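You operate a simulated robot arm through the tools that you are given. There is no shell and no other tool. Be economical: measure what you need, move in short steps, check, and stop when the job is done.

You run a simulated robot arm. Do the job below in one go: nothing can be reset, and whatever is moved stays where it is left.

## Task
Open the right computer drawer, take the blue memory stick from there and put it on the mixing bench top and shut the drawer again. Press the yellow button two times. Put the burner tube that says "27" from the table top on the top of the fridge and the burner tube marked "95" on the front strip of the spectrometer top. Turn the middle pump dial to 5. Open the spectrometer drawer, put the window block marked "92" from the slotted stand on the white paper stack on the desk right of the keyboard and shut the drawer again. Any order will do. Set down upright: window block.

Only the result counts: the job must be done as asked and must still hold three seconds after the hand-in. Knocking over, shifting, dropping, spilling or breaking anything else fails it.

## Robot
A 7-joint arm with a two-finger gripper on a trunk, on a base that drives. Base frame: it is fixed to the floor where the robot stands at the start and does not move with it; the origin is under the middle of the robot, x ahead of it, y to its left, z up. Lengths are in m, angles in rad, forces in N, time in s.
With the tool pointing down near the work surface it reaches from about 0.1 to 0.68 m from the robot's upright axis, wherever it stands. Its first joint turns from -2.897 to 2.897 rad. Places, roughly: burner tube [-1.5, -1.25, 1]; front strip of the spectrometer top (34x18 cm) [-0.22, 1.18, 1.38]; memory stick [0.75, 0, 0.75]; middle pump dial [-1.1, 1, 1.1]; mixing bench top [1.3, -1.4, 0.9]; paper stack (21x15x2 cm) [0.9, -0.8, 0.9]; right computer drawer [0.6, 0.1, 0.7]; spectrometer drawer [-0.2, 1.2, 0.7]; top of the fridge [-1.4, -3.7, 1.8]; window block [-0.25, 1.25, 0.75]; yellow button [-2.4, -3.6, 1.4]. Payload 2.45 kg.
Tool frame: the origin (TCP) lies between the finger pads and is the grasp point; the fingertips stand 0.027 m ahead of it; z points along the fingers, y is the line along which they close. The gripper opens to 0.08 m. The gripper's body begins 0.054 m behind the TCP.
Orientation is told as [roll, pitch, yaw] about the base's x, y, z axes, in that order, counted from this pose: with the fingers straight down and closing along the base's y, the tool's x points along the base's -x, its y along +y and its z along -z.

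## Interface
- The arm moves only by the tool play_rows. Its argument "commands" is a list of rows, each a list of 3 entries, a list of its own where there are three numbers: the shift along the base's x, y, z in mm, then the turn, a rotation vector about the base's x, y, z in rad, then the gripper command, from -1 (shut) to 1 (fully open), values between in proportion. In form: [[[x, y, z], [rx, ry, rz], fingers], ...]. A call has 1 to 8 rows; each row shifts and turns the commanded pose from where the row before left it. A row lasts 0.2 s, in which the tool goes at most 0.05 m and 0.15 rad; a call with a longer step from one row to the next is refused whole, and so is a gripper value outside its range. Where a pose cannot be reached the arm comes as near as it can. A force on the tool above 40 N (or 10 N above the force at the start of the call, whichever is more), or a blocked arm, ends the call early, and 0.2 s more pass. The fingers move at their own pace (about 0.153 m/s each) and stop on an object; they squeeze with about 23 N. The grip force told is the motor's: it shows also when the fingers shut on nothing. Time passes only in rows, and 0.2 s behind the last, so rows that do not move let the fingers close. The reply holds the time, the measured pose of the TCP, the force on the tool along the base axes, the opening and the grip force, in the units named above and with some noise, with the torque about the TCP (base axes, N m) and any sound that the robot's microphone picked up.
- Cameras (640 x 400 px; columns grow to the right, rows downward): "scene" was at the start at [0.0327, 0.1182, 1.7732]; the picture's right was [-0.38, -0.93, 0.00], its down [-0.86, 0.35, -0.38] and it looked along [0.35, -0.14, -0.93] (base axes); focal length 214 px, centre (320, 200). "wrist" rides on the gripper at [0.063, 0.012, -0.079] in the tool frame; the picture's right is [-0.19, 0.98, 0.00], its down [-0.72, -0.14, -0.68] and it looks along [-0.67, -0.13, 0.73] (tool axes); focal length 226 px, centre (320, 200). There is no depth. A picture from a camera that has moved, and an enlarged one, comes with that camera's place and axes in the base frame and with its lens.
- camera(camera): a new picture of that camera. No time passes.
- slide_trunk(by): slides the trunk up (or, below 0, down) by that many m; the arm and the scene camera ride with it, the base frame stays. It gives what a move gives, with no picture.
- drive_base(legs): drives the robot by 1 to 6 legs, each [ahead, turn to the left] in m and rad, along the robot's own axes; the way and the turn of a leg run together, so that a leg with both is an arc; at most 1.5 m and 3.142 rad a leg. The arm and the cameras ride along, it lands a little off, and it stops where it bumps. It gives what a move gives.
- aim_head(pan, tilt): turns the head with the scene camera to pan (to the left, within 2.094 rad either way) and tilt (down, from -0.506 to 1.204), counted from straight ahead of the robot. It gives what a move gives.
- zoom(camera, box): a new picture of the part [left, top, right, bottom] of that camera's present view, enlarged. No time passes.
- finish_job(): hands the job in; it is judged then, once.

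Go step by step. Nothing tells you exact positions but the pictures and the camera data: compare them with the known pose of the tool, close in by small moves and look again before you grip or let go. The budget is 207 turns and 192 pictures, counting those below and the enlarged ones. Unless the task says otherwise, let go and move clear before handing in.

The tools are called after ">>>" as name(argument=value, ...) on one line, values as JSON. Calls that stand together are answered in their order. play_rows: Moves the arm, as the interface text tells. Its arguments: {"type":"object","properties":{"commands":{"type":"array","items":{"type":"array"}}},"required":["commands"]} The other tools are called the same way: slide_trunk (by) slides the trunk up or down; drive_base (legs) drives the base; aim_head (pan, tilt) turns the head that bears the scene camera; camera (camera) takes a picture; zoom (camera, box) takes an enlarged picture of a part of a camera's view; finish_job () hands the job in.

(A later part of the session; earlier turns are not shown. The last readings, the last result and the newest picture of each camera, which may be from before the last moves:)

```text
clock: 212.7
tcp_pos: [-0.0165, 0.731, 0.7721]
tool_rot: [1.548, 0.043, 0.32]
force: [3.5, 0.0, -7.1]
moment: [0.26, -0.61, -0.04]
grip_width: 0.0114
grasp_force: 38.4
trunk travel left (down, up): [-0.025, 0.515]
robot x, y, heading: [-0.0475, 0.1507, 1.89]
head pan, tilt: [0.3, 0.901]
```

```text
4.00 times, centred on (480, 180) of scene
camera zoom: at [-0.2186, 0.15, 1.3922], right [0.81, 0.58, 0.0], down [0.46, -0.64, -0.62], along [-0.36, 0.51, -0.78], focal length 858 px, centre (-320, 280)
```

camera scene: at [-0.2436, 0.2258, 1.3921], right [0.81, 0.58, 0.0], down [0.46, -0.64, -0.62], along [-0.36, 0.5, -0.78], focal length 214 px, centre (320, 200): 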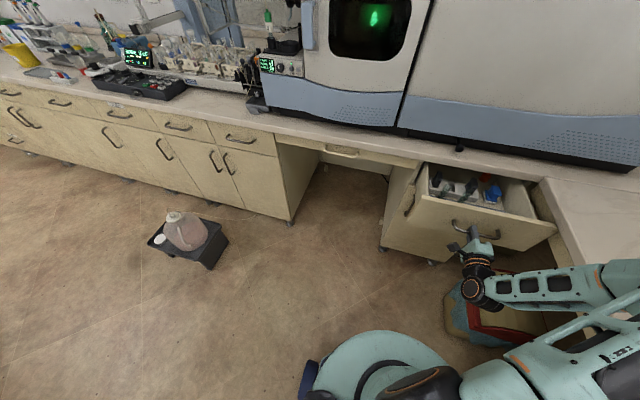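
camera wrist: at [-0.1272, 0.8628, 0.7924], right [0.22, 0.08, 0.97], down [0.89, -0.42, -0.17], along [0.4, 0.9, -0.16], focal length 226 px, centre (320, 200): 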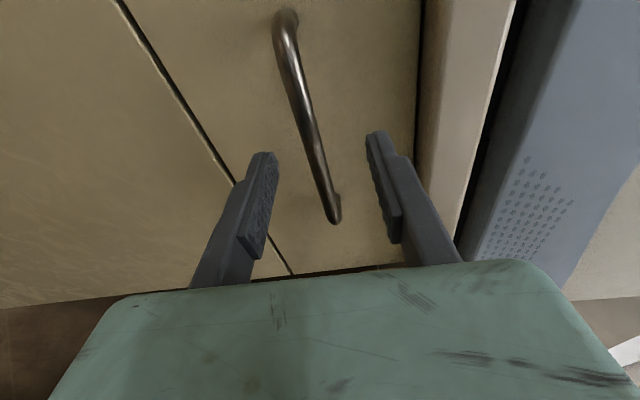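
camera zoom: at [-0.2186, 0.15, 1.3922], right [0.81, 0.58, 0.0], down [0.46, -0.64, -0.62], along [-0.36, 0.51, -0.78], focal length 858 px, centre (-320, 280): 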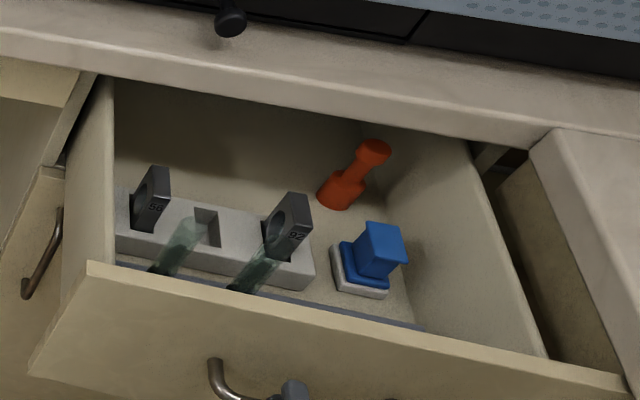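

The "92" block stands at the right end of the slotted stand. Release the handle, back off, and lift with the trunk.

>>> play_rows(commands=[[[0, 0, 0], [0, 0, 0], 0.3], [[0, 0, 0], [0, 0, 0], 0.3]])

>>> drive_base(legs=[[-0.07, 0]])

>>> slide_trunk(by=0.4)

>>> aim_head(pan=0.6, tilt=0.9)

>>> play_rows(commands=[[[0, 0, 10], [-0.1356, -0.0455, 0], 0.3], [[0, 0, 10], [-0.1356, -0.0455, 0], 0.3], [[0, 0, 10], [-0.1356, -0.0455, 0], 0.3], [[0, 0, 10], [-0.1356, -0.0455, 0], 0.3], [[0, 0, 10], [-0.1356, -0.0455, 0], 0.3], [[0, 0, 10], [-0.1356, -0.0455, 0], 0.3]])

```text
clock: 213.3
tcp_pos: [-0.0188, 0.7319, 0.7719]
tool_rot: [1.551, 0.041, 0.319]
force: [0.6, -0.5, 0.4]
moment: [0.03, -0.03, 0.03]
grip_width: 0.0521
grasp_force: 0.1
trunk travel left (down, up): [-0.025, 0.515]
robot x, y, heading: [-0.0479, 0.1493, 1.889]
head pan, tilt: [0.3, 0.901]
```

```text
clock: 214.3
tcp_pos: [0.0039, 0.6643, 0.7714]
tool_rot: [1.547, 0.043, 0.319]
force: [0.1, 0.4, 0.2]
moment: [0.0, -0.01, 0.01]
grip_width: 0.052
grasp_force: 0.0
trunk travel left (down, up): [-0.025, 0.515]
robot x, y, heading: [-0.0275, 0.0817, 1.891]
head pan, tilt: [0.3, 0.901]
```

```text
clock: 218.1
tcp_pos: [0.0035, 0.6639, 1.1715]
tool_rot: [1.548, 0.041, 0.319]
force: [0.4, 0.3, 1.0]
moment: [0.0, -0.01, -0.08]
grip_width: 0.0522
grasp_force: 0.1
trunk travel left (down, up): [-0.425, 0.115]
robot x, y, heading: [-0.0249, 0.0856, 1.89]
head pan, tilt: [0.3, 0.901]
```

```text
clock: 218.9
tcp_pos: [0.0056, 0.6646, 1.172]
tool_rot: [1.548, 0.041, 0.32]
force: [-0.1, -1.0, 0.4]
moment: [0.0, -0.01, 0.0]
grip_width: 0.0519
grasp_force: 0.0
trunk travel left (down, up): [-0.425, 0.115]
robot x, y, heading: [-0.0298, 0.0843, 1.895]
head pan, tilt: [0.6, 0.901]
```

```text
clock: 220.3
tcp_pos: [0.0033, 0.6642, 1.2315]
tool_rot: [0.692, 0.024, 0.29]
force: [-0.5, -0.4, 0.3]
moment: [-0.01, 0.02, -0.02]
grip_width: 0.052
grasp_force: 0.0
trunk travel left (down, up): [-0.425, 0.115]
robot x, y, heading: [-0.0299, 0.0839, 1.895]
head pan, tilt: [0.6, 0.901]
```

>>> play_rows(commands=[[[0, 0, 0], [-0.131, -0.044, 0], 0.3], [[0, 0, 0], [-0.131, -0.044, 0], 0.3], [[0, 0, 0], [-0.131, -0.044, 0], 0.3], [[0, 0, 0], [-0.131, -0.044, 0], 0.3], [[0, 0, 0], [-0.131, -0.044, 0], 0.3]])

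>>> drive_base(legs=[[0.27, 0]])

>>> camera(camera="wrist")

```text
clock: 221.5
tcp_pos: [0.0036, 0.6656, 1.2313]
tool_rot: [-0.005, -0.003, 0.284]
force: [-0.5, -0.4, -0.8]
moment: [-0.01, 0.0, 0.01]
grip_width: 0.052
grasp_force: 0.1
trunk travel left (down, up): [-0.425, 0.115]
robot x, y, heading: [-0.0218, 0.0835, 1.889]
head pan, tilt: [0.6, 0.901]
```

```text
clock: 223.4
tcp_pos: [-0.0812, 0.9227, 1.2309]
tool_rot: [-0.002, -0.004, 0.283]
force: [-0.7, 0.0, -0.9]
moment: [-0.02, -0.03, 0.01]
grip_width: 0.0519
grasp_force: 0.0
trunk travel left (down, up): [-0.425, 0.115]
robot x, y, heading: [-0.1124, 0.3357, 1.89]
head pan, tilt: [0.6, 0.901]
```

```text
98 pictures are left
camera wrist: at [-0.1468, 0.9161, 1.3104], right [-0.09, 1.0, 0.0], down [0.73, 0.07, 0.68], along [0.68, 0.06, -0.73], focal length 226 px, centre (320, 200)
```

wrist: 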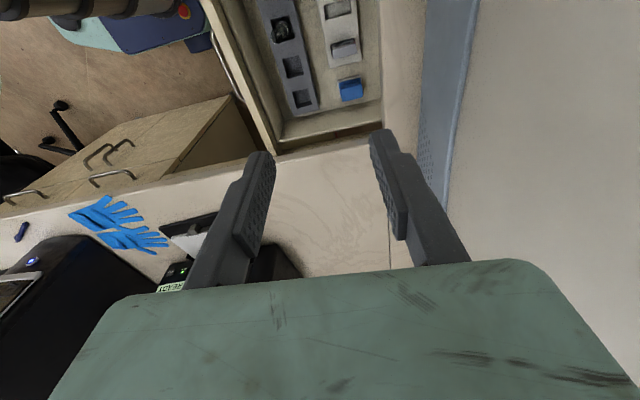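

>>> zoom(camera="wrist", box=[220, 0, 400, 150])

>>> zoom(camera="scene", box=[340, 130, 540, 255])

```text
2.67 times, centred on (310, 75) of wrist
camera zoom: at [-0.1468, 0.9161, 1.3104], right [-0.09, 1.0, 0.0], down [0.73, 0.07, 0.68], along [0.68, 0.06, -0.73], focal length 603 px, centre (347, 533)
```

zoom: 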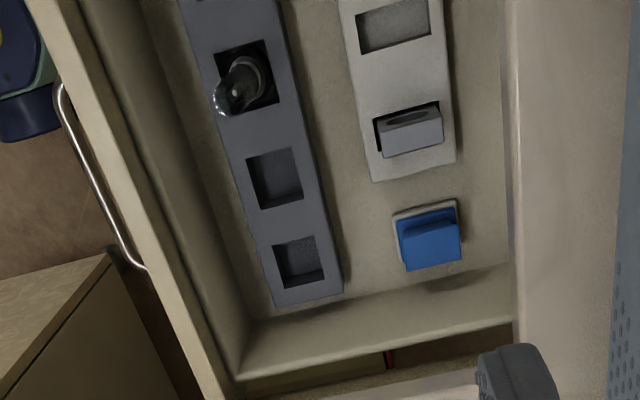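

```text
3.20 times, centred on (440, 192) of scene
camera zoom: at [-0.2987, 0.3251, 1.7921], right [0.6, 0.8, 0.0], down [0.62, -0.47, -0.62], along [-0.49, 0.37, -0.78], focal length 686 px, centre (-64, 224)
```

zoom: 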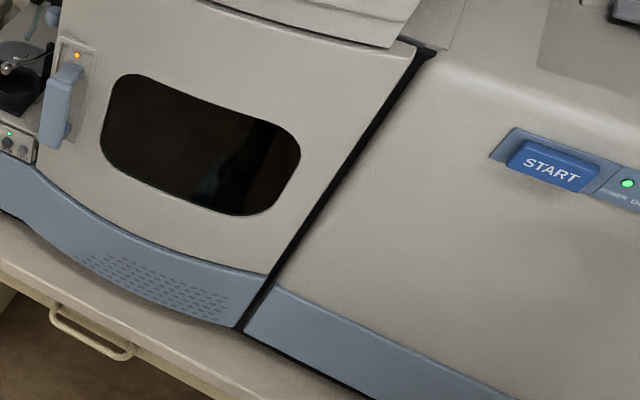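

The block "92" is at about (-0.06,0.972). I'll go above it and look closer.

>>> play_rows(commands=[[[10, 20, 0], [0, 0, 0.02], 0.3], [[11, 25, 0], [0, 0, 0.02], 0.3]])

>>> slide_trunk(by=-0.3)

>>> camera(camera="wrist")

```text
clock: 224.0
tcp_pos: [-0.06, 0.967, 1.2322]
tool_rot: [0.0, -0.004, 0.324]
force: [-0.9, -0.1, -0.9]
moment: [0.03, 0.03, 0.01]
grip_width: 0.0517
grasp_force: 0.0
trunk travel left (down, up): [-0.425, 0.115]
robot x, y, heading: [-0.1118, 0.3426, 1.897]
head pan, tilt: [0.6, 0.901]
```

```text
clock: 227.0
tcp_pos: [-0.0603, 0.9668, 0.9327]
tool_rot: [-0.001, -0.001, 0.326]
force: [1.3, 0.0, 0.0]
moment: [0.02, 0.0, 0.03]
grip_width: 0.0521
grasp_force: 0.1
trunk travel left (down, up): [-0.125, 0.415]
robot x, y, heading: [-0.1102, 0.3409, 1.89]
head pan, tilt: [0.6, 0.901]
```

```text
95 pictures are left
camera wrist: at [-0.1248, 0.9575, 1.0116], right [-0.13, 0.99, 0.0], down [0.72, 0.09, 0.68], along [0.68, 0.09, -0.73], focal length 226 px, centre (320, 200)
```

wrist: 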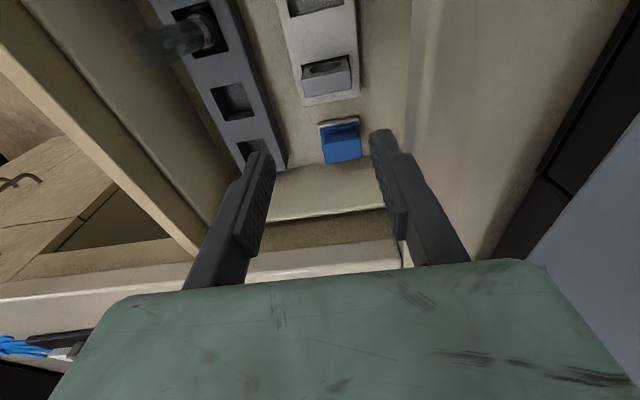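

>>> zoom(camera="wrist", box=[240, 0, 432, 120])

```text
3.33 times, centred on (336, 60) of wrist
camera zoom: at [-0.1248, 0.9575, 1.0116], right [-0.13, 0.99, 0.0], down [0.72, 0.09, 0.68], along [0.68, 0.09, -0.73], focal length 754 px, centre (267, 667)
```

zoom: 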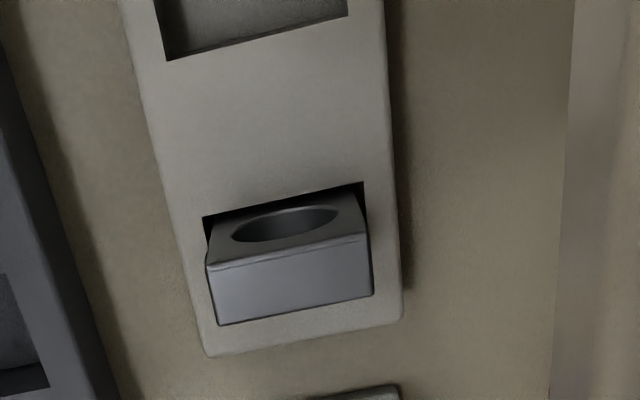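

The block is thin sideways (about 25 mm) and 48 mm deep. I'll yaw the fingers to close sideways, with the camera toward me.

>>> play_rows(commands=[[[0, 0, 5], [0, 0, 0.1425], 0.3], [[0, 0, 5], [0, 0, 0.1425], 0.3], [[0, 0, 5], [0, 0, 0.1425], 0.3], [[0, 0, 0], [0, 0, 0.1425], 0.3], [[0, 0, 0], [0, 0, 0.1425], 0.3], [[0, 0, 0], [0, 0, 0.1425], 0.3]])

>>> play_rows(commands=[[[1, 1, 0], [0, 0, 0.1425], 0.3], [[1, 1, 0], [0, 0, 0.1425], 0.3], [[1, 2, 0], [0, 0, 0.1425], 0.3], [[1, 2, 0], [0, 0, 0.1425], 0.3], [[1, 2, 0], [0, 0, 0.143], 0.3]])

>>> camera(camera="wrist")

```text
clock: 228.4
tcp_pos: [-0.06, 0.9664, 0.9476]
tool_rot: [0.001, -0.003, 1.182]
force: [0.3, -0.2, -1.1]
moment: [-0.01, 0.0, 0.0]
grip_width: 0.0519
grasp_force: 0.1
trunk travel left (down, up): [-0.125, 0.415]
robot x, y, heading: [-0.1149, 0.3374, 1.897]
head pan, tilt: [0.6, 0.901]
```

```text
clock: 229.6
tcp_pos: [-0.054, 0.974, 0.9476]
tool_rot: [0.0, -0.002, 1.893]
force: [0.2, -0.2, 0.5]
moment: [-0.02, -0.01, 0.04]
grip_width: 0.052
grasp_force: 0.1
trunk travel left (down, up): [-0.125, 0.415]
robot x, y, heading: [-0.1102, 0.3447, 1.89]
head pan, tilt: [0.6, 0.901]
```

```text
93 pictures are left
camera wrist: at [-0.0467, 0.9096, 1.0266], right [-0.99, -0.13, 0.0], down [-0.09, 0.72, 0.68], along [-0.09, 0.68, -0.73], focal length 226 px, centre (320, 200)
```

wrist: 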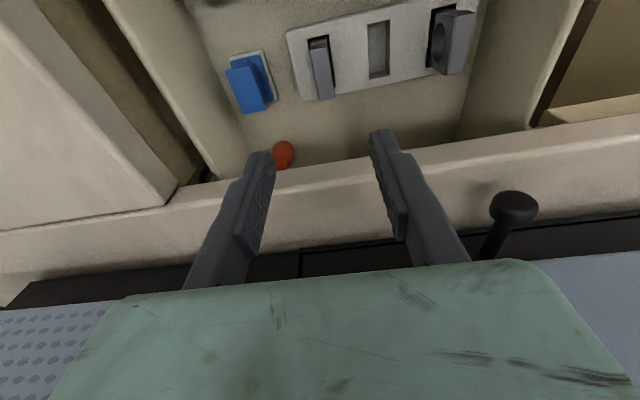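

>>> zoom(camera="wrist", box=[240, 10, 400, 110])

```text
4.00 times, centred on (320, 60) of wrist
camera zoom: at [-0.0467, 0.9096, 1.0266], right [-0.99, -0.13, 0.0], down [-0.09, 0.72, 0.68], along [-0.09, 0.68, -0.73], focal length 904 px, centre (320, 760)
```

zoom: 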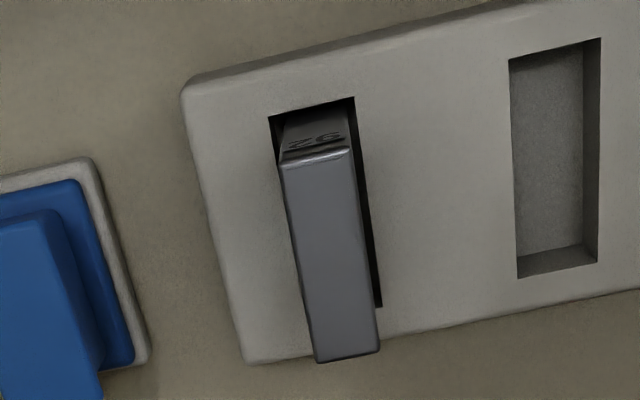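

It reads "92" and is aligned with the drawer. Descend with a look midway.

>>> play_rows(commands=[[[-3, 0, -40], [0, 0, 0], 0.3], [[-3, 1, -40], [0, 0, 0], 0.3], [[0, 0, -35], [0, 0, 0], 0.3]])

>>> camera(camera="wrist")

```text
clock: 230.4
tcp_pos: [-0.0608, 0.9779, 0.8313]
tool_rot: [0.0, -0.003, 1.893]
force: [-0.1, -0.1, -0.7]
moment: [-0.01, -0.02, -0.02]
grip_width: 0.0523
grasp_force: 0.0
trunk travel left (down, up): [-0.125, 0.415]
robot x, y, heading: [-0.1111, 0.3402, 1.894]
head pan, tilt: [0.6, 0.901]
```

```text
91 pictures are left
camera wrist: at [-0.0529, 0.9124, 0.9111], right [-0.99, -0.13, 0.0], down [-0.09, 0.72, 0.68], along [-0.09, 0.68, -0.73], focal length 226 px, centre (320, 200)
```

wrist: 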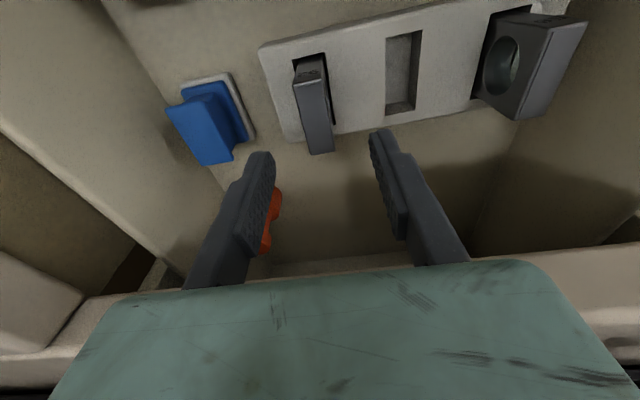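

Block top is at z≈0.762, the stand top ≈0.715. Descend to grip height and close.

>>> play_rows(commands=[[[1, 0, -30], [0, 0, 0], 0.3], [[1, 0, -30], [0, 0, 0], 0.3], [[0, 0, -18], [0, 0, 0], 0.3]])

>>> camera(camera="wrist")

```text
clock: 231.2
tcp_pos: [-0.0597, 0.9777, 0.757]
tool_rot: [-0.001, -0.009, 1.892]
force: [-4.5, -2.3, 19.9]
moment: [-0.28, 0.34, -0.1]
grip_width: 0.0492
grasp_force: 0.1
trunk travel left (down, up): [-0.125, 0.415]
robot x, y, heading: [-0.1128, 0.3426, 1.886]
head pan, tilt: [0.6, 0.901]
```

```text
90 pictures are left
camera wrist: at [-0.0517, 0.9115, 0.8354], right [-0.99, -0.13, 0.0], down [-0.09, 0.72, 0.69], along [-0.09, 0.68, -0.73], focal length 226 px, centre (320, 200)
```

wrist: 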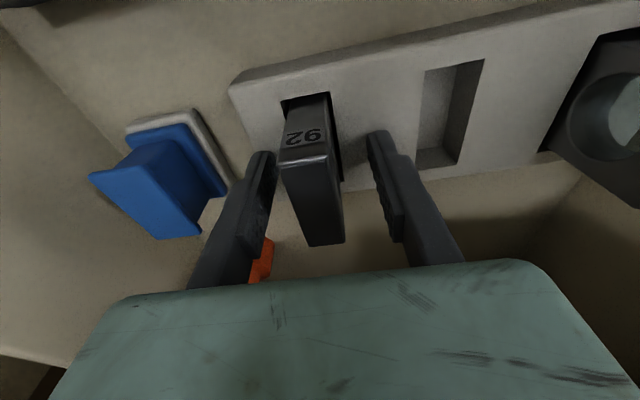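

Fingertips touch the stand; raise 4 mm, close and lift.

>>> play_rows(commands=[[[1, 0, 4], [0, 0, 0], 0.3], [[1, 0, 2], [0, 0, 0], 0.1], [[0, 0, 0], [0, 0, 0], -0.2], [[0, 0, 0], [0, 0, 0], -1], [[0, 0, 0], [0, 0, 0], -1]])

>>> play_rows(commands=[[[0, 0, 12], [0, 0, 0], -1], [[0, 0, 20], [0, 0, 0], -1], [[0, 0, 30], [0, 0, 0], -1], [[0, 0, 40], [0, 0, 0], -1], [[0, 0, 45], [0, 0, 0], -1], [[0, 0, 45], [0, 0, 0], -1]])

>>> camera(camera="wrist")

```text
clock: 232.4
tcp_pos: [-0.0569, 0.9755, 0.76]
tool_rot: [-0.001, -0.004, 1.895]
force: [1.1, -0.7, 0.2]
moment: [0.02, 0.03, 0.0]
grip_width: 0.0172
grasp_force: 23.2
trunk travel left (down, up): [-0.125, 0.415]
robot x, y, heading: [-0.1114, 0.3418, 1.892]
head pan, tilt: [0.6, 0.901]
```

```text
clock: 233.8
tcp_pos: [-0.0559, 0.9758, 0.9543]
tool_rot: [0.001, -0.001, 1.891]
force: [0.0, -1.1, 0.3]
moment: [0.01, -0.01, -0.02]
grip_width: 0.0173
grasp_force: 23.0
trunk travel left (down, up): [-0.125, 0.415]
robot x, y, heading: [-0.1136, 0.342, 1.896]
head pan, tilt: [0.6, 0.901]
```

```text
89 pictures are left
camera wrist: at [-0.0483, 0.9106, 1.032], right [-0.99, -0.13, 0.0], down [-0.09, 0.72, 0.68], along [-0.09, 0.68, -0.73], focal length 226 px, centre (320, 200)
```

wrist: 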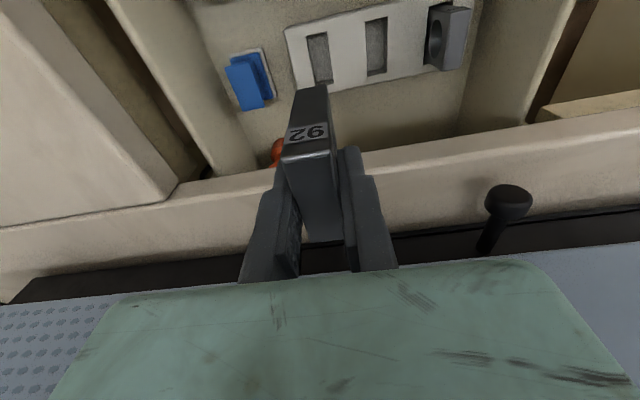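

Got block "92". Raise it and drive around the chair to the paper stack near (0.905,-0.84).

>>> slide_trunk(by=0.3)

>>> drive_base(legs=[[0, -0.695], [-0.633, 0], [0, -2.069], [1.086, 0], [0, 1.285]])

>>> aim_head(pan=0.3, tilt=0.8)

>>> camera(camera="scene")

>>> camera(camera="wrist")

```text
clock: 236.8
tcp_pos: [-0.0549, 0.9758, 1.2515]
tool_rot: [-0.001, -0.004, 1.893]
force: [0.0, -0.3, -0.8]
moment: [0.02, 0.04, -0.01]
grip_width: 0.0172
grasp_force: 23.1
trunk travel left (down, up): [-0.425, 0.115]
robot x, y, heading: [-0.1083, 0.3421, 1.89]
head pan, tilt: [0.6, 0.901]
```

```text
clock: 255.8
tcp_pos: [0.9775, -1.0806, 1.2525]
tool_rot: [-0.001, -0.004, 0.408]
force: [-0.1, -0.9, -1.4]
moment: [-0.02, -0.03, 0.0]
grip_width: 0.0171
grasp_force: 22.3
trunk travel left (down, up): [-0.425, 0.115]
robot x, y, heading: [0.3387, -1.0841, 0.413]
head pan, tilt: [0.6, 0.901]
```

```text
clock: 256.6
tcp_pos: [0.9764, -1.0819, 1.2529]
tool_rot: [-0.001, -0.006, 0.409]
force: [0.0, -0.5, -0.8]
moment: [0.0, 0.0, 0.0]
grip_width: 0.0174
grasp_force: 23.2
trunk travel left (down, up): [-0.425, 0.115]
robot x, y, heading: [0.3388, -1.081, 0.413]
head pan, tilt: [0.3, 0.799]
```

```text
88 pictures are left
camera scene: at [0.3268, -0.9108, 1.8], right [0.65, -0.76, 0.0], down [-0.54, -0.47, -0.7], along [0.53, 0.46, -0.72], focal length 214 px, centre (320, 200)
```

scene: 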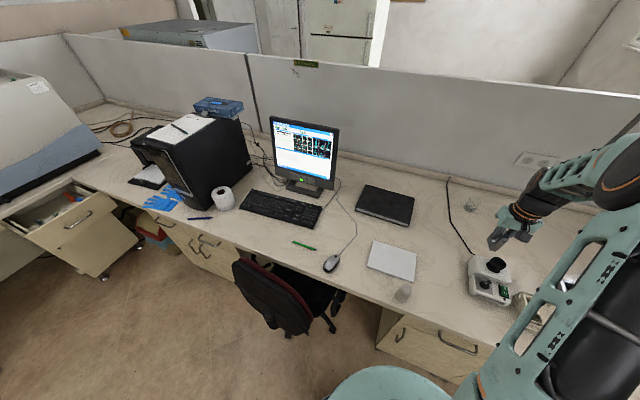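

```text
87 pictures are left
camera wrist: at [0.9134, -1.0963, 1.3315], right [-0.21, 0.98, 0.0], down [0.71, 0.15, 0.68], along [0.67, 0.15, -0.73], focal length 226 px, centre (320, 200)
```

wrist: 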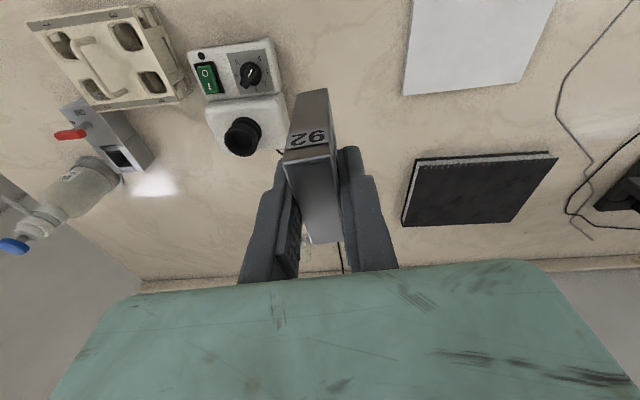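

Paper stack centre is (0.91,-0.84). Move above it and lower gently.

>>> play_rows(commands=[[[-11, 40, 0], [0, 0, 0], -1], [[-11, 40, 0], [0, 0, 0], -1], [[-11, 40, 0], [0, 0, 0], -1], [[-11, 40, 0], [0, 0, 0], -1], [[-11, 40, 0], [0, 0, 0], -1], [[-11, 40, 0], [0, 0, 0], -1]])

>>> slide_trunk(by=-0.2)

>>> camera(camera="wrist")

>>> camera(camera="scene")

```text
clock: 258.0
tcp_pos: [0.9111, -0.8395, 1.2511]
tool_rot: [-0.003, -0.004, 0.409]
force: [-0.7, -0.1, -0.9]
moment: [-0.02, -0.01, 0.01]
grip_width: 0.0171
grasp_force: 22.9
trunk travel left (down, up): [-0.425, 0.115]
robot x, y, heading: [0.3413, -1.0801, 0.407]
head pan, tilt: [0.3, 0.799]
```

```text
clock: 260.2
tcp_pos: [0.9112, -0.8418, 1.0517]
tool_rot: [-0.001, -0.003, 0.408]
force: [0.0, -0.4, -1.3]
moment: [0.0, 0.01, 0.0]
grip_width: 0.0174
grasp_force: 23.4
trunk travel left (down, up): [-0.225, 0.315]
robot x, y, heading: [0.3428, -1.082, 0.411]
head pan, tilt: [0.3, 0.799]
```

```text
86 pictures are left
camera wrist: at [0.8472, -0.8561, 1.1319], right [-0.21, 0.98, 0.0], down [0.71, 0.15, 0.68], along [0.67, 0.15, -0.73], focal length 226 px, centre (320, 200)
```

wrist: 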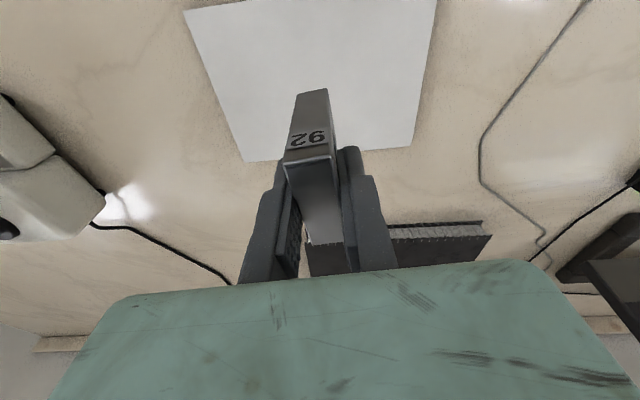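

```text
85 pictures are left
camera scene: at [0.3267, -0.9108, 1.6002], right [0.65, -0.76, 0.0], down [-0.54, -0.47, -0.7], along [0.53, 0.45, -0.72], focal length 214 px, centre (320, 200)
```

scene: 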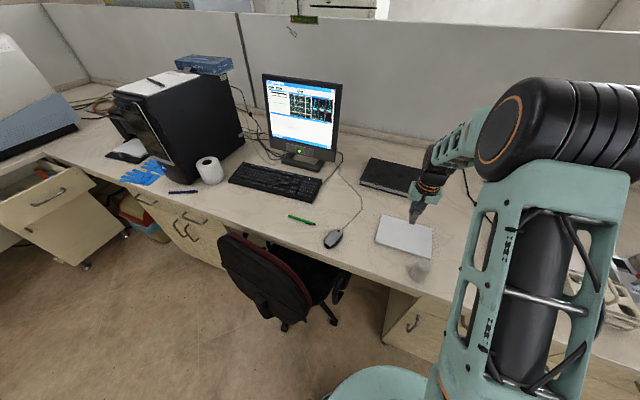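

>>> play_rows(commands=[[[-2, 0, -25], [0, 0, 0], -1], [[-2, 0, -25], [0, 0, 0], -1], [[0, 0, -8], [0, 0, 0], -1], [[0, 0, -7], [0, 0, 0], -1], [[0, 0, -6], [0, 0, 0], -1], [[0, 0, -5], [0, 0, 0], -1]])

>>> zoom(camera="scene", box=[360, 160, 480, 270])

```text
clock: 261.6
tcp_pos: [0.9071, -0.8405, 0.9775]
tool_rot: [-0.001, -0.002, 0.408]
force: [-0.7, 0.7, 0.1]
moment: [-0.02, -0.02, 0.03]
grip_width: 0.0171
grasp_force: 22.8
trunk travel left (down, up): [-0.225, 0.315]
robot x, y, heading: [0.3402, -1.0869, 0.412]
head pan, tilt: [0.3, 0.799]
```

```text
3.64 times, centred on (420, 215) of scene
camera zoom: at [0.3268, -0.9108, 1.6], right [0.65, -0.76, 0.0], down [-0.54, -0.47, -0.7], along [0.53, 0.45, -0.72], focal length 780 px, centre (-44, 146)
```

zoom: 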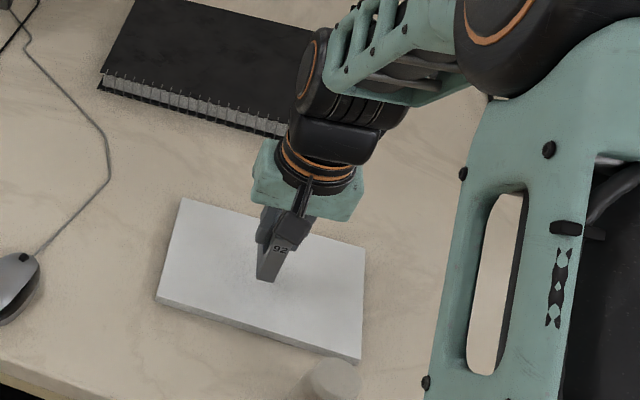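

>>> play_rows(commands=[[[0, 0, -5], [0, 0, 0], -1], [[0, 0, -5], [0, 0, 0], -1], [[0, 0, -4], [0, 0, 0], -1]])

>>> play_rows(commands=[[[0, 0, -4], [0, 0, 0], -1], [[0, 0, -4], [0, 0, 0], -1]])

```text
clock: 262.4
tcp_pos: [0.9055, -0.8413, 0.9634]
tool_rot: [0.0, -0.004, 0.409]
force: [0.1, -0.1, 0.1]
moment: [-0.02, 0.03, 0.0]
grip_width: 0.0172
grasp_force: 22.6
trunk travel left (down, up): [-0.225, 0.315]
robot x, y, heading: [0.3387, -1.0858, 0.415]
head pan, tilt: [0.3, 0.799]
```

```text
clock: 263.0
tcp_pos: [0.9071, -0.8412, 0.955]
tool_rot: [0.001, -0.001, 0.41]
force: [-0.6, -0.5, -0.7]
moment: [-0.03, 0.01, 0.02]
grip_width: 0.0175
grasp_force: 23.0
trunk travel left (down, up): [-0.225, 0.315]
robot x, y, heading: [0.3364, -1.0848, 0.408]
head pan, tilt: [0.3, 0.799]
```

>>> play_rows(commands=[[[0, 0, -3], [0, 0, 0], -1], [[0, 0, -3], [0, 0, 0], -1]])

>>> zoom(camera="scene", box=[380, 190, 444, 230])

```text
clock: 263.6
tcp_pos: [0.9072, -0.8413, 0.9489]
tool_rot: [0.002, -0.004, 0.41]
force: [0.0, 0.7, -1.4]
moment: [-0.03, -0.02, -0.01]
grip_width: 0.0174
grasp_force: 22.8
trunk travel left (down, up): [-0.225, 0.315]
robot x, y, heading: [0.3395, -1.0844, 0.406]
head pan, tilt: [0.3, 0.799]
```

```text
10.00 times, centred on (412, 210) of scene
camera zoom: at [0.3268, -0.9107, 1.6], right [0.65, -0.76, 0.0], down [-0.54, -0.47, -0.7], along [0.53, 0.45, -0.72], focal length 2145 px, centre (-600, 100)
```

zoom: 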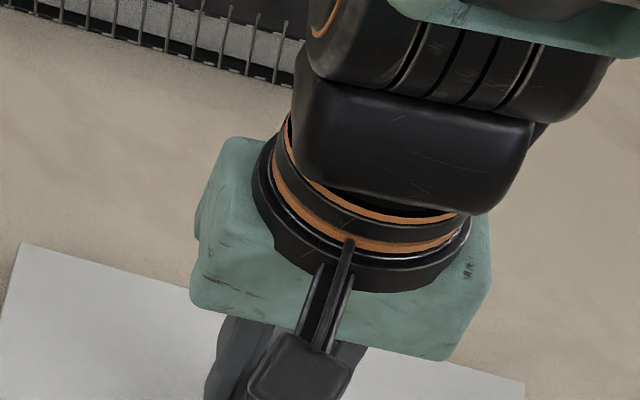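

>>> zoom(camera="scene", box=[380, 215, 444, 255])

>>> camera(camera="wrist")

```text
10.00 times, centred on (412, 235) of scene
camera zoom: at [0.3268, -0.9107, 1.6], right [0.65, -0.76, 0.0], down [-0.54, -0.47, -0.7], along [0.53, 0.45, -0.72], focal length 2145 px, centre (-600, -150)
```

zoom: 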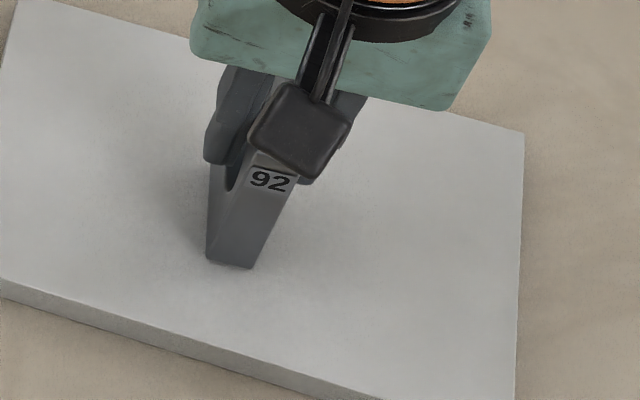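

```text
81 pictures are left
camera wrist: at [0.8434, -0.856, 1.0279], right [-0.21, 0.98, 0.0], down [0.71, 0.15, 0.68], along [0.67, 0.15, -0.73], focal length 226 px, centre (320, 200)
```

wrist: 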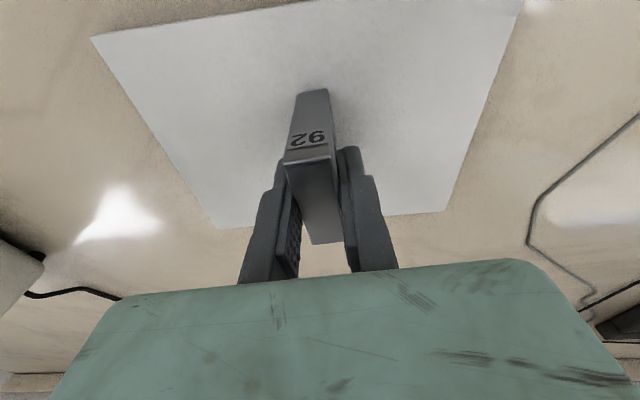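

>>> play_rows(commands=[[[0, 0, -3], [0, 0, 0], -1], [[0, 0, -2], [0, 0, 0], -1], [[0, 0, -2], [0, 0, 0], -1]])

>>> play_rows(commands=[[[0, 0, -2], [0, 0, 0], -1], [[0, 0, -2], [0, 0, 0], -1]])

```text
clock: 264.4
tcp_pos: [0.9068, -0.8412, 0.9447]
tool_rot: [0.0, -0.008, 0.409]
force: [2.3, 0.9, 24.7]
moment: [0.05, -0.1, 0.01]
grip_width: 0.0175
grasp_force: 23.2
trunk travel left (down, up): [-0.225, 0.315]
robot x, y, heading: [0.3371, -1.0861, 0.408]
head pan, tilt: [0.3, 0.799]
```

```text
clock: 265.0
tcp_pos: [0.907, -0.8428, 0.9392]
tool_rot: [0.001, -0.004, 0.408]
force: [-0.1, 0.5, 25.4]
moment: [0.01, 0.06, -0.01]
grip_width: 0.0168
grasp_force: 22.9
trunk travel left (down, up): [-0.225, 0.315]
robot x, y, heading: [0.3432, -1.081, 0.412]
head pan, tilt: [0.3, 0.799]
```

The block stands on the stack. Ease, release, and lift straight.

>>> play_rows(commands=[[[0, 0, 2], [0, 0, 0], -1], [[0, 0, 1], [0, 0, 0], -0.4], [[0, 0, 0], [0, 0, 0], 0], [[0, 0, 0], [0, 0, 0], 0.2], [[0, 0, 25], [0, 0, 0], 0.2], [[0, 0, 40], [0, 0, 0], 0.2], [[0, 0, 45], [0, 0, 0], 0.2], [[0, 0, 45], [0, 0, 0], 0.2]])

>>> camera(camera="wrist")

```text
clock: 266.8
tcp_pos: [0.9053, -0.8406, 1.0966]
tool_rot: [0.001, -0.002, 0.407]
force: [0.6, -0.2, 0.5]
moment: [0.02, -0.01, -0.02]
grip_width: 0.0481
grasp_force: 0.1
trunk travel left (down, up): [-0.225, 0.315]
robot x, y, heading: [0.3387, -1.0802, 0.412]
head pan, tilt: [0.3, 0.799]
```

```text
80 pictures are left
camera wrist: at [0.8416, -0.8552, 1.1761], right [-0.21, 0.98, 0.0], down [0.71, 0.15, 0.68], along [0.67, 0.15, -0.73], focal length 226 px, centre (320, 200)
```

wrist: 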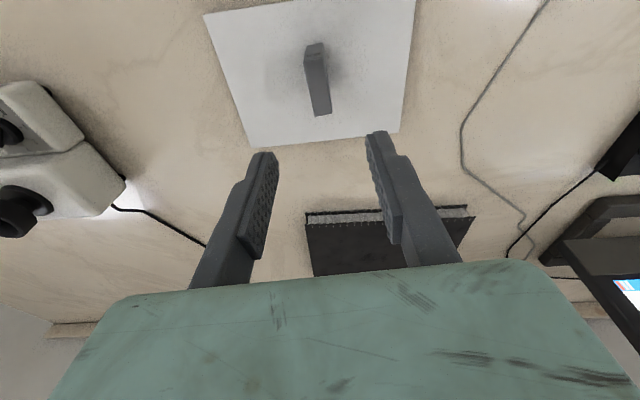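

The block stands upright on the paper. Now back to shut the spectrometer drawer.

>>> slide_trunk(by=0.25)

>>> drive_base(legs=[[0, -1.285], [-1.086, 0], [0, 1.689], [0.456, 0], [0, 1.075]])

>>> aim_head(pan=0.9, tilt=0.9)

>>> camera(camera="scene")

```text
clock: 269.4
tcp_pos: [0.9056, -0.84, 1.3459]
tool_rot: [0.0, -0.002, 0.409]
force: [0.6, -0.3, -0.9]
moment: [-0.01, 0.02, 0.02]
grip_width: 0.048
grasp_force: 0.0
trunk travel left (down, up): [-0.475, 0.065]
robot x, y, heading: [0.3411, -1.085, 0.407]
head pan, tilt: [0.3, 0.799]
```

```text
clock: 287.5
tcp_pos: [-0.2264, 0.6714, 1.3473]
tool_rot: [0.0, -0.003, 1.865]
force: [0.0, 0.1, 0.3]
moment: [0.01, 0.01, 0.01]
grip_width: 0.0479
grasp_force: 0.0
trunk travel left (down, up): [-0.475, 0.065]
robot x, y, heading: [-0.0495, 0.079, 1.864]
head pan, tilt: [0.3, 0.799]
```

```text
clock: 288.5
tcp_pos: [-0.2265, 0.6718, 1.3455]
tool_rot: [-0.001, -0.005, 1.863]
force: [0.4, 0.2, 0.8]
moment: [0.03, 0.03, -0.01]
grip_width: 0.0479
grasp_force: 0.0
trunk travel left (down, up): [-0.475, 0.065]
robot x, y, heading: [-0.0524, 0.0778, 1.866]
head pan, tilt: [0.901, 0.901]
```

```text
79 pictures are left
camera scene: at [-0.2486, 0.0488, 1.8422], right [0.37, 0.93, 0.0], down [0.73, -0.29, -0.62], along [-0.58, 0.23, -0.78], focal length 214 px, centre (320, 200)
```

scene: 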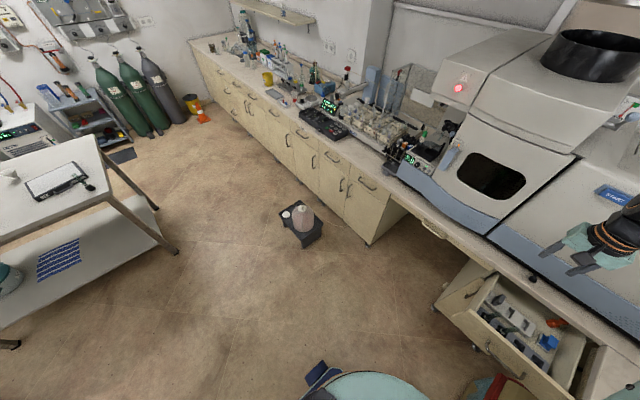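

>>> play_rows(commands=[[[20, 0, 0], [0, 0, -0.14], 0.3], [[20, 0, 0], [0, 0, -0.14], 0.3], [[20, 0, 0], [0, 0, -0.14], 0.3], [[20, 0, 0], [0, 0, -0.14], 0.3], [[20, 0, 0], [0, 0, -0.14], 0.3], [[20, 0, 0], [0, 0, -0.14], 0.3]])

>>> play_rows(commands=[[[21, 0, 0], [0, 0, -0.14], 0.3], [[21, 0, 0], [0, 0, -0.14], 0.3], [[21, 0, 0], [0, 0, -0.14], 0.3], [[21, 0, 0], [0, 0, -0.14], 0.3], [[21, 0, 0], [0, 0, -0.139], 0.3]])

>>> play_rows(commands=[[[0, 0, 0], [0.1356, 0.0455, 0], 0.3], [[0, 0, -10], [0.1356, 0.0455, 0], 0.3], [[0, 0, -20], [0.1356, 0.0455, 0], 0.3], [[0, 0, -20], [0.1356, 0.0455, 0], 0.3], [[0, 0, -20], [0.1356, 0.0455, 0], 0.3], [[0, 0, -20], [0.1356, 0.0455, 0], 0.3]])

>>> play_rows(commands=[[[0, 0, -20], [0.1356, 0.0455, 0], 0.3], [[0, 0, -20], [0.1356, 0.0455, 0], 0.3], [[0, 0, -20], [0.1356, 0.0455, 0], 0.3], [[0, 0, -20], [0.1356, 0.0455, 0], 0.3], [[0, 0, -20], [0.1356, 0.0455, 0], 0.3]])

>>> camera(camera="wrist")

```text
clock: 289.9
tcp_pos: [-0.1063, 0.6712, 1.3476]
tool_rot: [0.0, -0.003, 1.023]
force: [0.0, 0.1, -0.1]
moment: [-0.01, 0.0, 0.01]
grip_width: 0.0519
grasp_force: 0.2
trunk travel left (down, up): [-0.475, 0.065]
robot x, y, heading: [-0.0498, 0.0787, 1.868]
head pan, tilt: [0.901, 0.901]
```

```text
clock: 291.1
tcp_pos: [0.0001, 0.6721, 1.3476]
tool_rot: [-0.001, -0.004, 0.325]
force: [-0.1, -0.4, 0.9]
moment: [0.02, 0.0, -0.04]
grip_width: 0.052
grasp_force: 0.1
trunk travel left (down, up): [-0.475, 0.065]
robot x, y, heading: [-0.0496, 0.078, 1.863]
head pan, tilt: [0.901, 0.901]
```

```text
clock: 292.5
tcp_pos: [0.0052, 0.6702, 1.2569]
tool_rot: [0.864, 0.0, 0.32]
force: [1.3, -0.1, 1.3]
moment: [-0.04, 0.08, 0.03]
grip_width: 0.0517
grasp_force: 0.0
trunk travel left (down, up): [-0.475, 0.065]
robot x, y, heading: [-0.0486, 0.0787, 1.866]
head pan, tilt: [0.901, 0.901]
```

```text
clock: 293.7
tcp_pos: [-0.0006, 0.6715, 1.1567]
tool_rot: [1.573, 0.0, 0.322]
force: [0.0, 0.1, 0.1]
moment: [-0.02, -0.02, 0.01]
grip_width: 0.0522
grasp_force: 0.0
trunk travel left (down, up): [-0.475, 0.065]
robot x, y, heading: [-0.047, 0.082, 1.866]
head pan, tilt: [0.901, 0.901]
```

```text
78 pictures are left
camera wrist: at [-0.0365, 0.575, 1.1684], right [0.18, 0.06, 0.98], down [0.9, -0.42, -0.14], along [0.4, 0.91, -0.13], focal length 226 px, centre (320, 200)
```

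wrist: 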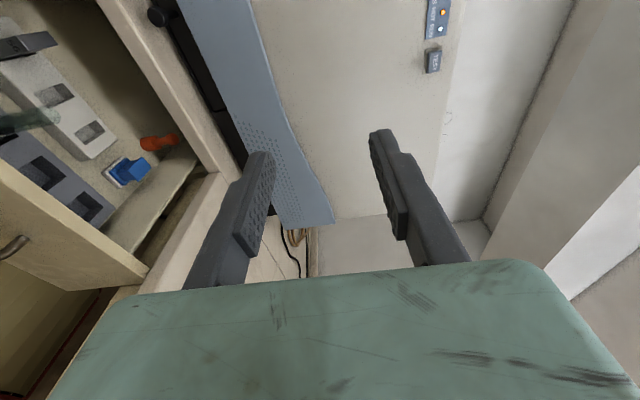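

>>> slide_trunk(by=-0.384)

>>> camera(camera="wrist")

```text
clock: 297.4
tcp_pos: [-0.0014, 0.671, 0.7724]
tool_rot: [1.573, -0.001, 0.321]
force: [0.5, -0.4, -0.3]
moment: [-0.02, -0.01, 0.01]
grip_width: 0.052
grasp_force: 0.0
trunk travel left (down, up): [-0.091, 0.449]
robot x, y, heading: [-0.052, 0.0782, 1.869]
head pan, tilt: [0.901, 0.901]
```

```text
77 pictures are left
camera wrist: at [-0.0368, 0.5751, 0.7845], right [0.18, 0.06, 0.98], down [0.9, -0.42, -0.14], along [0.4, 0.91, -0.13], focal length 226 px, centre (320, 200)
```

wrist: 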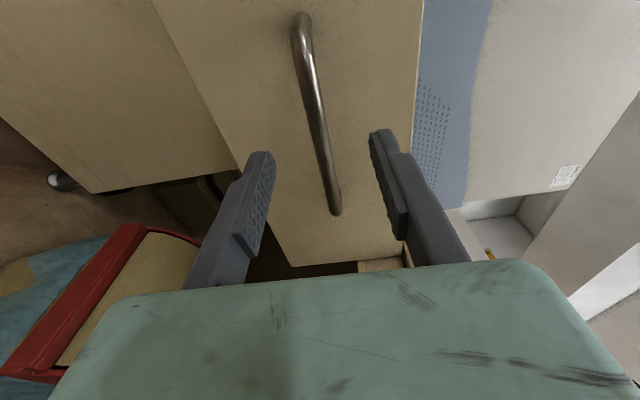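

Bar is centred between the fingers. Push by driving.

>>> drive_base(legs=[[0.18, 0.01]])

>>> drive_base(legs=[[0.12, 0.01]])

>>> play_rows(commands=[[[-3, 10, 0], [0, 0, 0], 0.3], [[-3, 10, 0], [0, 0, 0], 0.3], [[-3, 10, 0], [0, 0, 0], 0.3], [[-3, 10, 0], [0, 0, 0], 0.3], [[-3, 10, 0], [0, 0, 0], 0.3], [[-3, 10, 0], [0, 0, 0], 0.3], [[-3, 10, 0], [0, 0, 0], 0.3]])

>>> camera(camera="wrist")

```text
clock: 298.9
tcp_pos: [-0.0607, 0.8436, 0.7725]
tool_rot: [1.572, -0.002, 0.332]
force: [0.0, 1.2, 0.0]
moment: [-0.05, -0.01, 0.02]
grip_width: 0.0521
grasp_force: 0.1
trunk travel left (down, up): [-0.091, 0.449]
robot x, y, heading: [-0.1017, 0.2519, 1.879]
head pan, tilt: [0.901, 0.901]
```

```text
clock: 300.1
tcp_pos: [-0.1026, 0.958, 0.771]
tool_rot: [1.573, -0.002, 0.341]
force: [0.2, 0.3, 0.4]
moment: [-0.04, 0.01, -0.01]
grip_width: 0.0522
grasp_force: 0.0
trunk travel left (down, up): [-0.091, 0.449]
robot x, y, heading: [-0.1391, 0.3625, 1.89]
head pan, tilt: [0.901, 0.901]
```

```text
clock: 301.4
tcp_pos: [-0.1171, 1.0039, 0.7705]
tool_rot: [1.571, -0.001, 0.343]
force: [6.2, -24.3, 7.7]
moment: [0.43, 0.14, -0.15]
grip_width: 0.0464
grasp_force: 0.0
trunk travel left (down, up): [-0.091, 0.449]
robot x, y, heading: [-0.1357, 0.3699, 1.885]
head pan, tilt: [0.901, 0.901]
stopped in row 6: the force on the tool passed its limit at 87 N (the readings are from after the stop); the commanded pose is now the measured one
```

```text
76 pictures are left
camera wrist: at [-0.1505, 0.907, 0.7838], right [0.18, 0.07, 0.98], down [0.9, -0.4, -0.14], along [0.38, 0.91, -0.13], focal length 226 px, centre (320, 200)
```

wrist: 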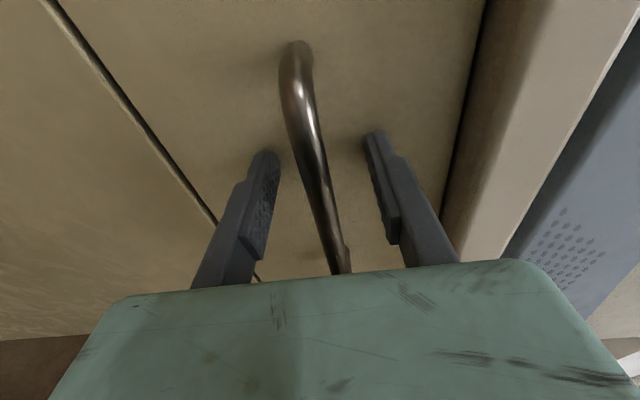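

Shut firmly. Next the pumps: back off, raise, and move left along the bench to look at the middle dial.

>>> drive_base(legs=[[-0.18, 0]])

>>> slide_trunk(by=0.42)

>>> drive_base(legs=[[0, 0.95], [0.5, 0], [0, -0.75]])

>>> aim_head(pan=0.2, tilt=0.6)

>>> camera(camera="scene")

```text
clock: 302.9
tcp_pos: [-0.0607, 0.8349, 0.7687]
tool_rot: [1.568, 0.001, 0.34]
force: [-0.3, 1.0, 0.5]
moment: [0.01, 0.01, 0.01]
grip_width: 0.0518
grasp_force: 0.0
trunk travel left (down, up): [-0.091, 0.449]
robot x, y, heading: [-0.085, 0.1967, 1.889]
head pan, tilt: [0.901, 0.901]
```

```text
refused: 0.42 is not a number from -0.4 to 0.4
```

```text
clock: 305.0
tcp_pos: [-0.4076, 0.7506, 0.7703]
tool_rot: [1.567, 0.0, 0.902]
force: [-1.0, 0.0, -0.4]
moment: [0.02, 0.0, -0.01]
grip_width: 0.0522
grasp_force: 0.0
trunk travel left (down, up): [-0.091, 0.449]
robot x, y, heading: [-0.0874, 0.1957, 2.44]
head pan, tilt: [0.901, 0.901]
stopped in leg 1: the robot was blocked; the commanded pose is now the measured one
```

```text
clock: 306.0
tcp_pos: [-0.4065, 0.7494, 0.7701]
tool_rot: [1.568, -0.001, 0.903]
force: [0.7, -0.4, 1.3]
moment: [-0.03, -0.02, 0.01]
grip_width: 0.0521
grasp_force: 0.0
trunk travel left (down, up): [-0.091, 0.449]
robot x, y, heading: [-0.0832, 0.2014, 2.439]
head pan, tilt: [0.201, 0.6]
```

```text
75 pictures are left
camera scene: at [-0.2385, 0.1188, 1.4829], right [0.48, 0.88, 0.0], down [0.5, -0.27, -0.82], along [-0.72, 0.4, -0.57], focal length 214 px, centre (320, 200)
```

scene: 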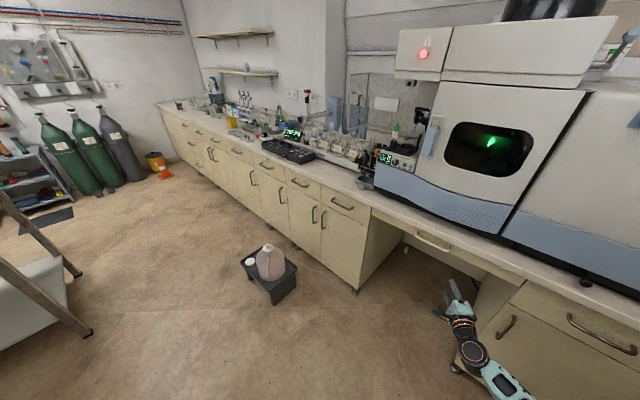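

Blocked mid-turn since the trunk rise was refused. Raise the trunk now and check around.

>>> slide_trunk(by=0.4)

>>> aim_head(pan=-0.5, tilt=0.9)

>>> camera(camera="scene")

```text
clock: 309.9
tcp_pos: [-0.4074, 0.7519, 1.1686]
tool_rot: [1.567, 0.0, 0.904]
force: [0.7, 0.2, -0.8]
moment: [0.01, -0.01, 0.02]
grip_width: 0.0519
grasp_force: 0.0
trunk travel left (down, up): [-0.491, 0.049]
robot x, y, heading: [-0.0829, 0.197, 2.441]
head pan, tilt: [0.201, 0.6]
```

```text
clock: 310.9
tcp_pos: [-0.4061, 0.7496, 1.1692]
tool_rot: [1.567, -0.002, 0.903]
force: [0.3, -0.1, 0.3]
moment: [-0.01, -0.02, -0.03]
grip_width: 0.0519
grasp_force: 0.0
trunk travel left (down, up): [-0.491, 0.049]
robot x, y, heading: [-0.0873, 0.1962, 2.438]
head pan, tilt: [-0.499, 0.901]
```

```text
74 pictures are left
camera scene: at [-0.1884, 0.1469, 1.8582], right [0.93, 0.36, 0.0], down [0.28, -0.73, -0.62], along [-0.23, 0.58, -0.78], focal length 214 px, centre (320, 200)
```

scene: 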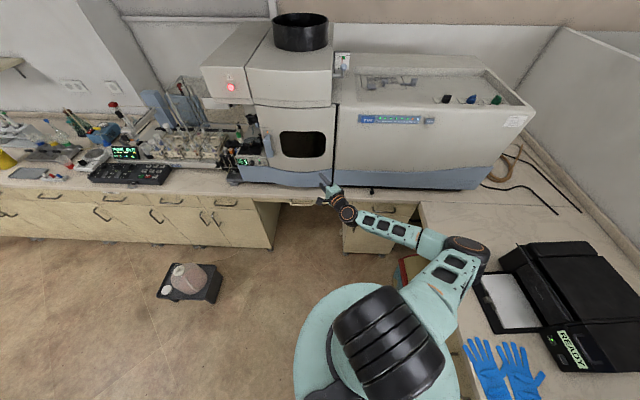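

Nothing appears displaced. With the arm raised, continue the turn and move along the bench.

>>> drive_base(legs=[[0, 0.4], [0.5, 0], [0, -0.75]])

>>> aim_head(pan=0.2, tilt=0.6)

>>> camera(camera="scene")

```text
clock: 311.6
tcp_pos: [-0.408, 0.7499, 1.1683]
tool_rot: [1.565, 0.001, 0.904]
force: [-0.5, -0.3, 0.1]
moment: [-0.03, -0.01, -0.02]
grip_width: 0.0522
grasp_force: 0.0
trunk travel left (down, up): [-0.491, 0.049]
robot x, y, heading: [-0.0836, 0.1983, 2.443]
head pan, tilt: [-0.499, 0.901]
stopped in leg 1: the robot was blocked; the commanded pose is now the measured one
```

```text
clock: 312.7
tcp_pos: [-0.4074, 0.7499, 1.1692]
tool_rot: [1.568, -0.001, 0.902]
force: [-0.2, 0.9, 0.2]
moment: [0.03, -0.03, -0.02]
grip_width: 0.0518
grasp_force: 0.0
trunk travel left (down, up): [-0.491, 0.049]
robot x, y, heading: [-0.0876, 0.1961, 2.443]
head pan, tilt: [0.201, 0.6]
```

```text
73 pictures are left
camera scene: at [-0.2386, 0.1191, 1.8829], right [0.48, 0.88, 0.0], down [0.5, -0.27, -0.82], along [-0.72, 0.4, -0.57], focal length 214 px, centre (320, 200)
```

scene: 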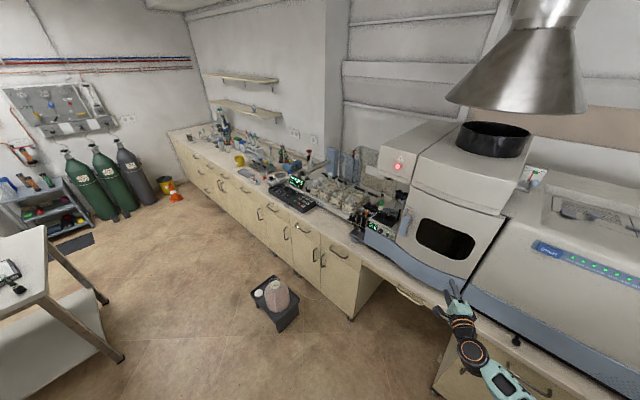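

Still blocked although the arm is free, so something at the base. Look down around it.

>>> aim_head(pan=-1.5, tilt=1.15)

>>> camera(camera="scene")

>>> aim_head(pan=1.5, tilt=1.15)

>>> camera(camera="scene")

```text
clock: 314.4
tcp_pos: [-0.408, 0.7495, 1.1682]
tool_rot: [1.568, 0.0, 0.902]
force: [0.6, -0.2, 0.3]
moment: [0.02, 0.0, -0.02]
grip_width: 0.0519
grasp_force: 0.1
trunk travel left (down, up): [-0.491, 0.049]
robot x, y, heading: [-0.0836, 0.1924, 2.442]
head pan, tilt: [-1.499, 1.15]
```

```text
72 pictures are left
camera scene: at [-0.126, 0.1248, 1.8413], right [0.81, -0.59, 0.0], down [-0.54, -0.74, -0.41], along [0.24, 0.33, -0.91], focal length 214 px, centre (320, 200)
```

scene: 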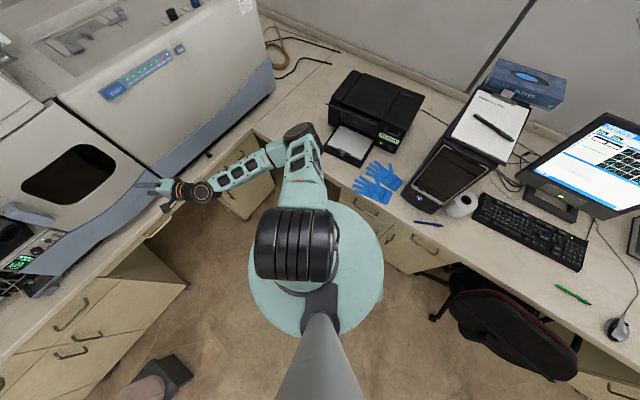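

```text
clock: 317.1
tcp_pos: [-0.4074, 0.7505, 1.1689]
tool_rot: [1.568, -0.001, 0.903]
force: [-0.1, -0.2, 1.0]
moment: [0.04, 0.0, -0.02]
grip_width: 0.0521
grasp_force: 0.1
trunk travel left (down, up): [-0.491, 0.049]
robot x, y, heading: [-0.0829, 0.1956, 2.436]
head pan, tilt: [1.499, 1.15]
```

```text
71 pictures are left
camera scene: at [-0.2026, 0.0339, 1.8413], right [-0.72, 0.7, 0.0], down [0.64, 0.65, -0.41], along [-0.28, -0.29, -0.91], focal length 214 px, centre (320, 200)
```

scene: 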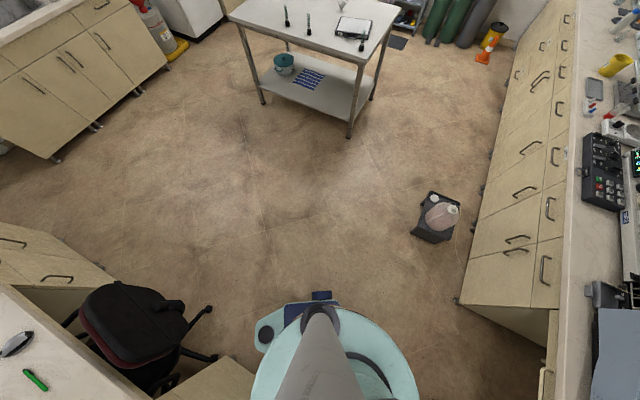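

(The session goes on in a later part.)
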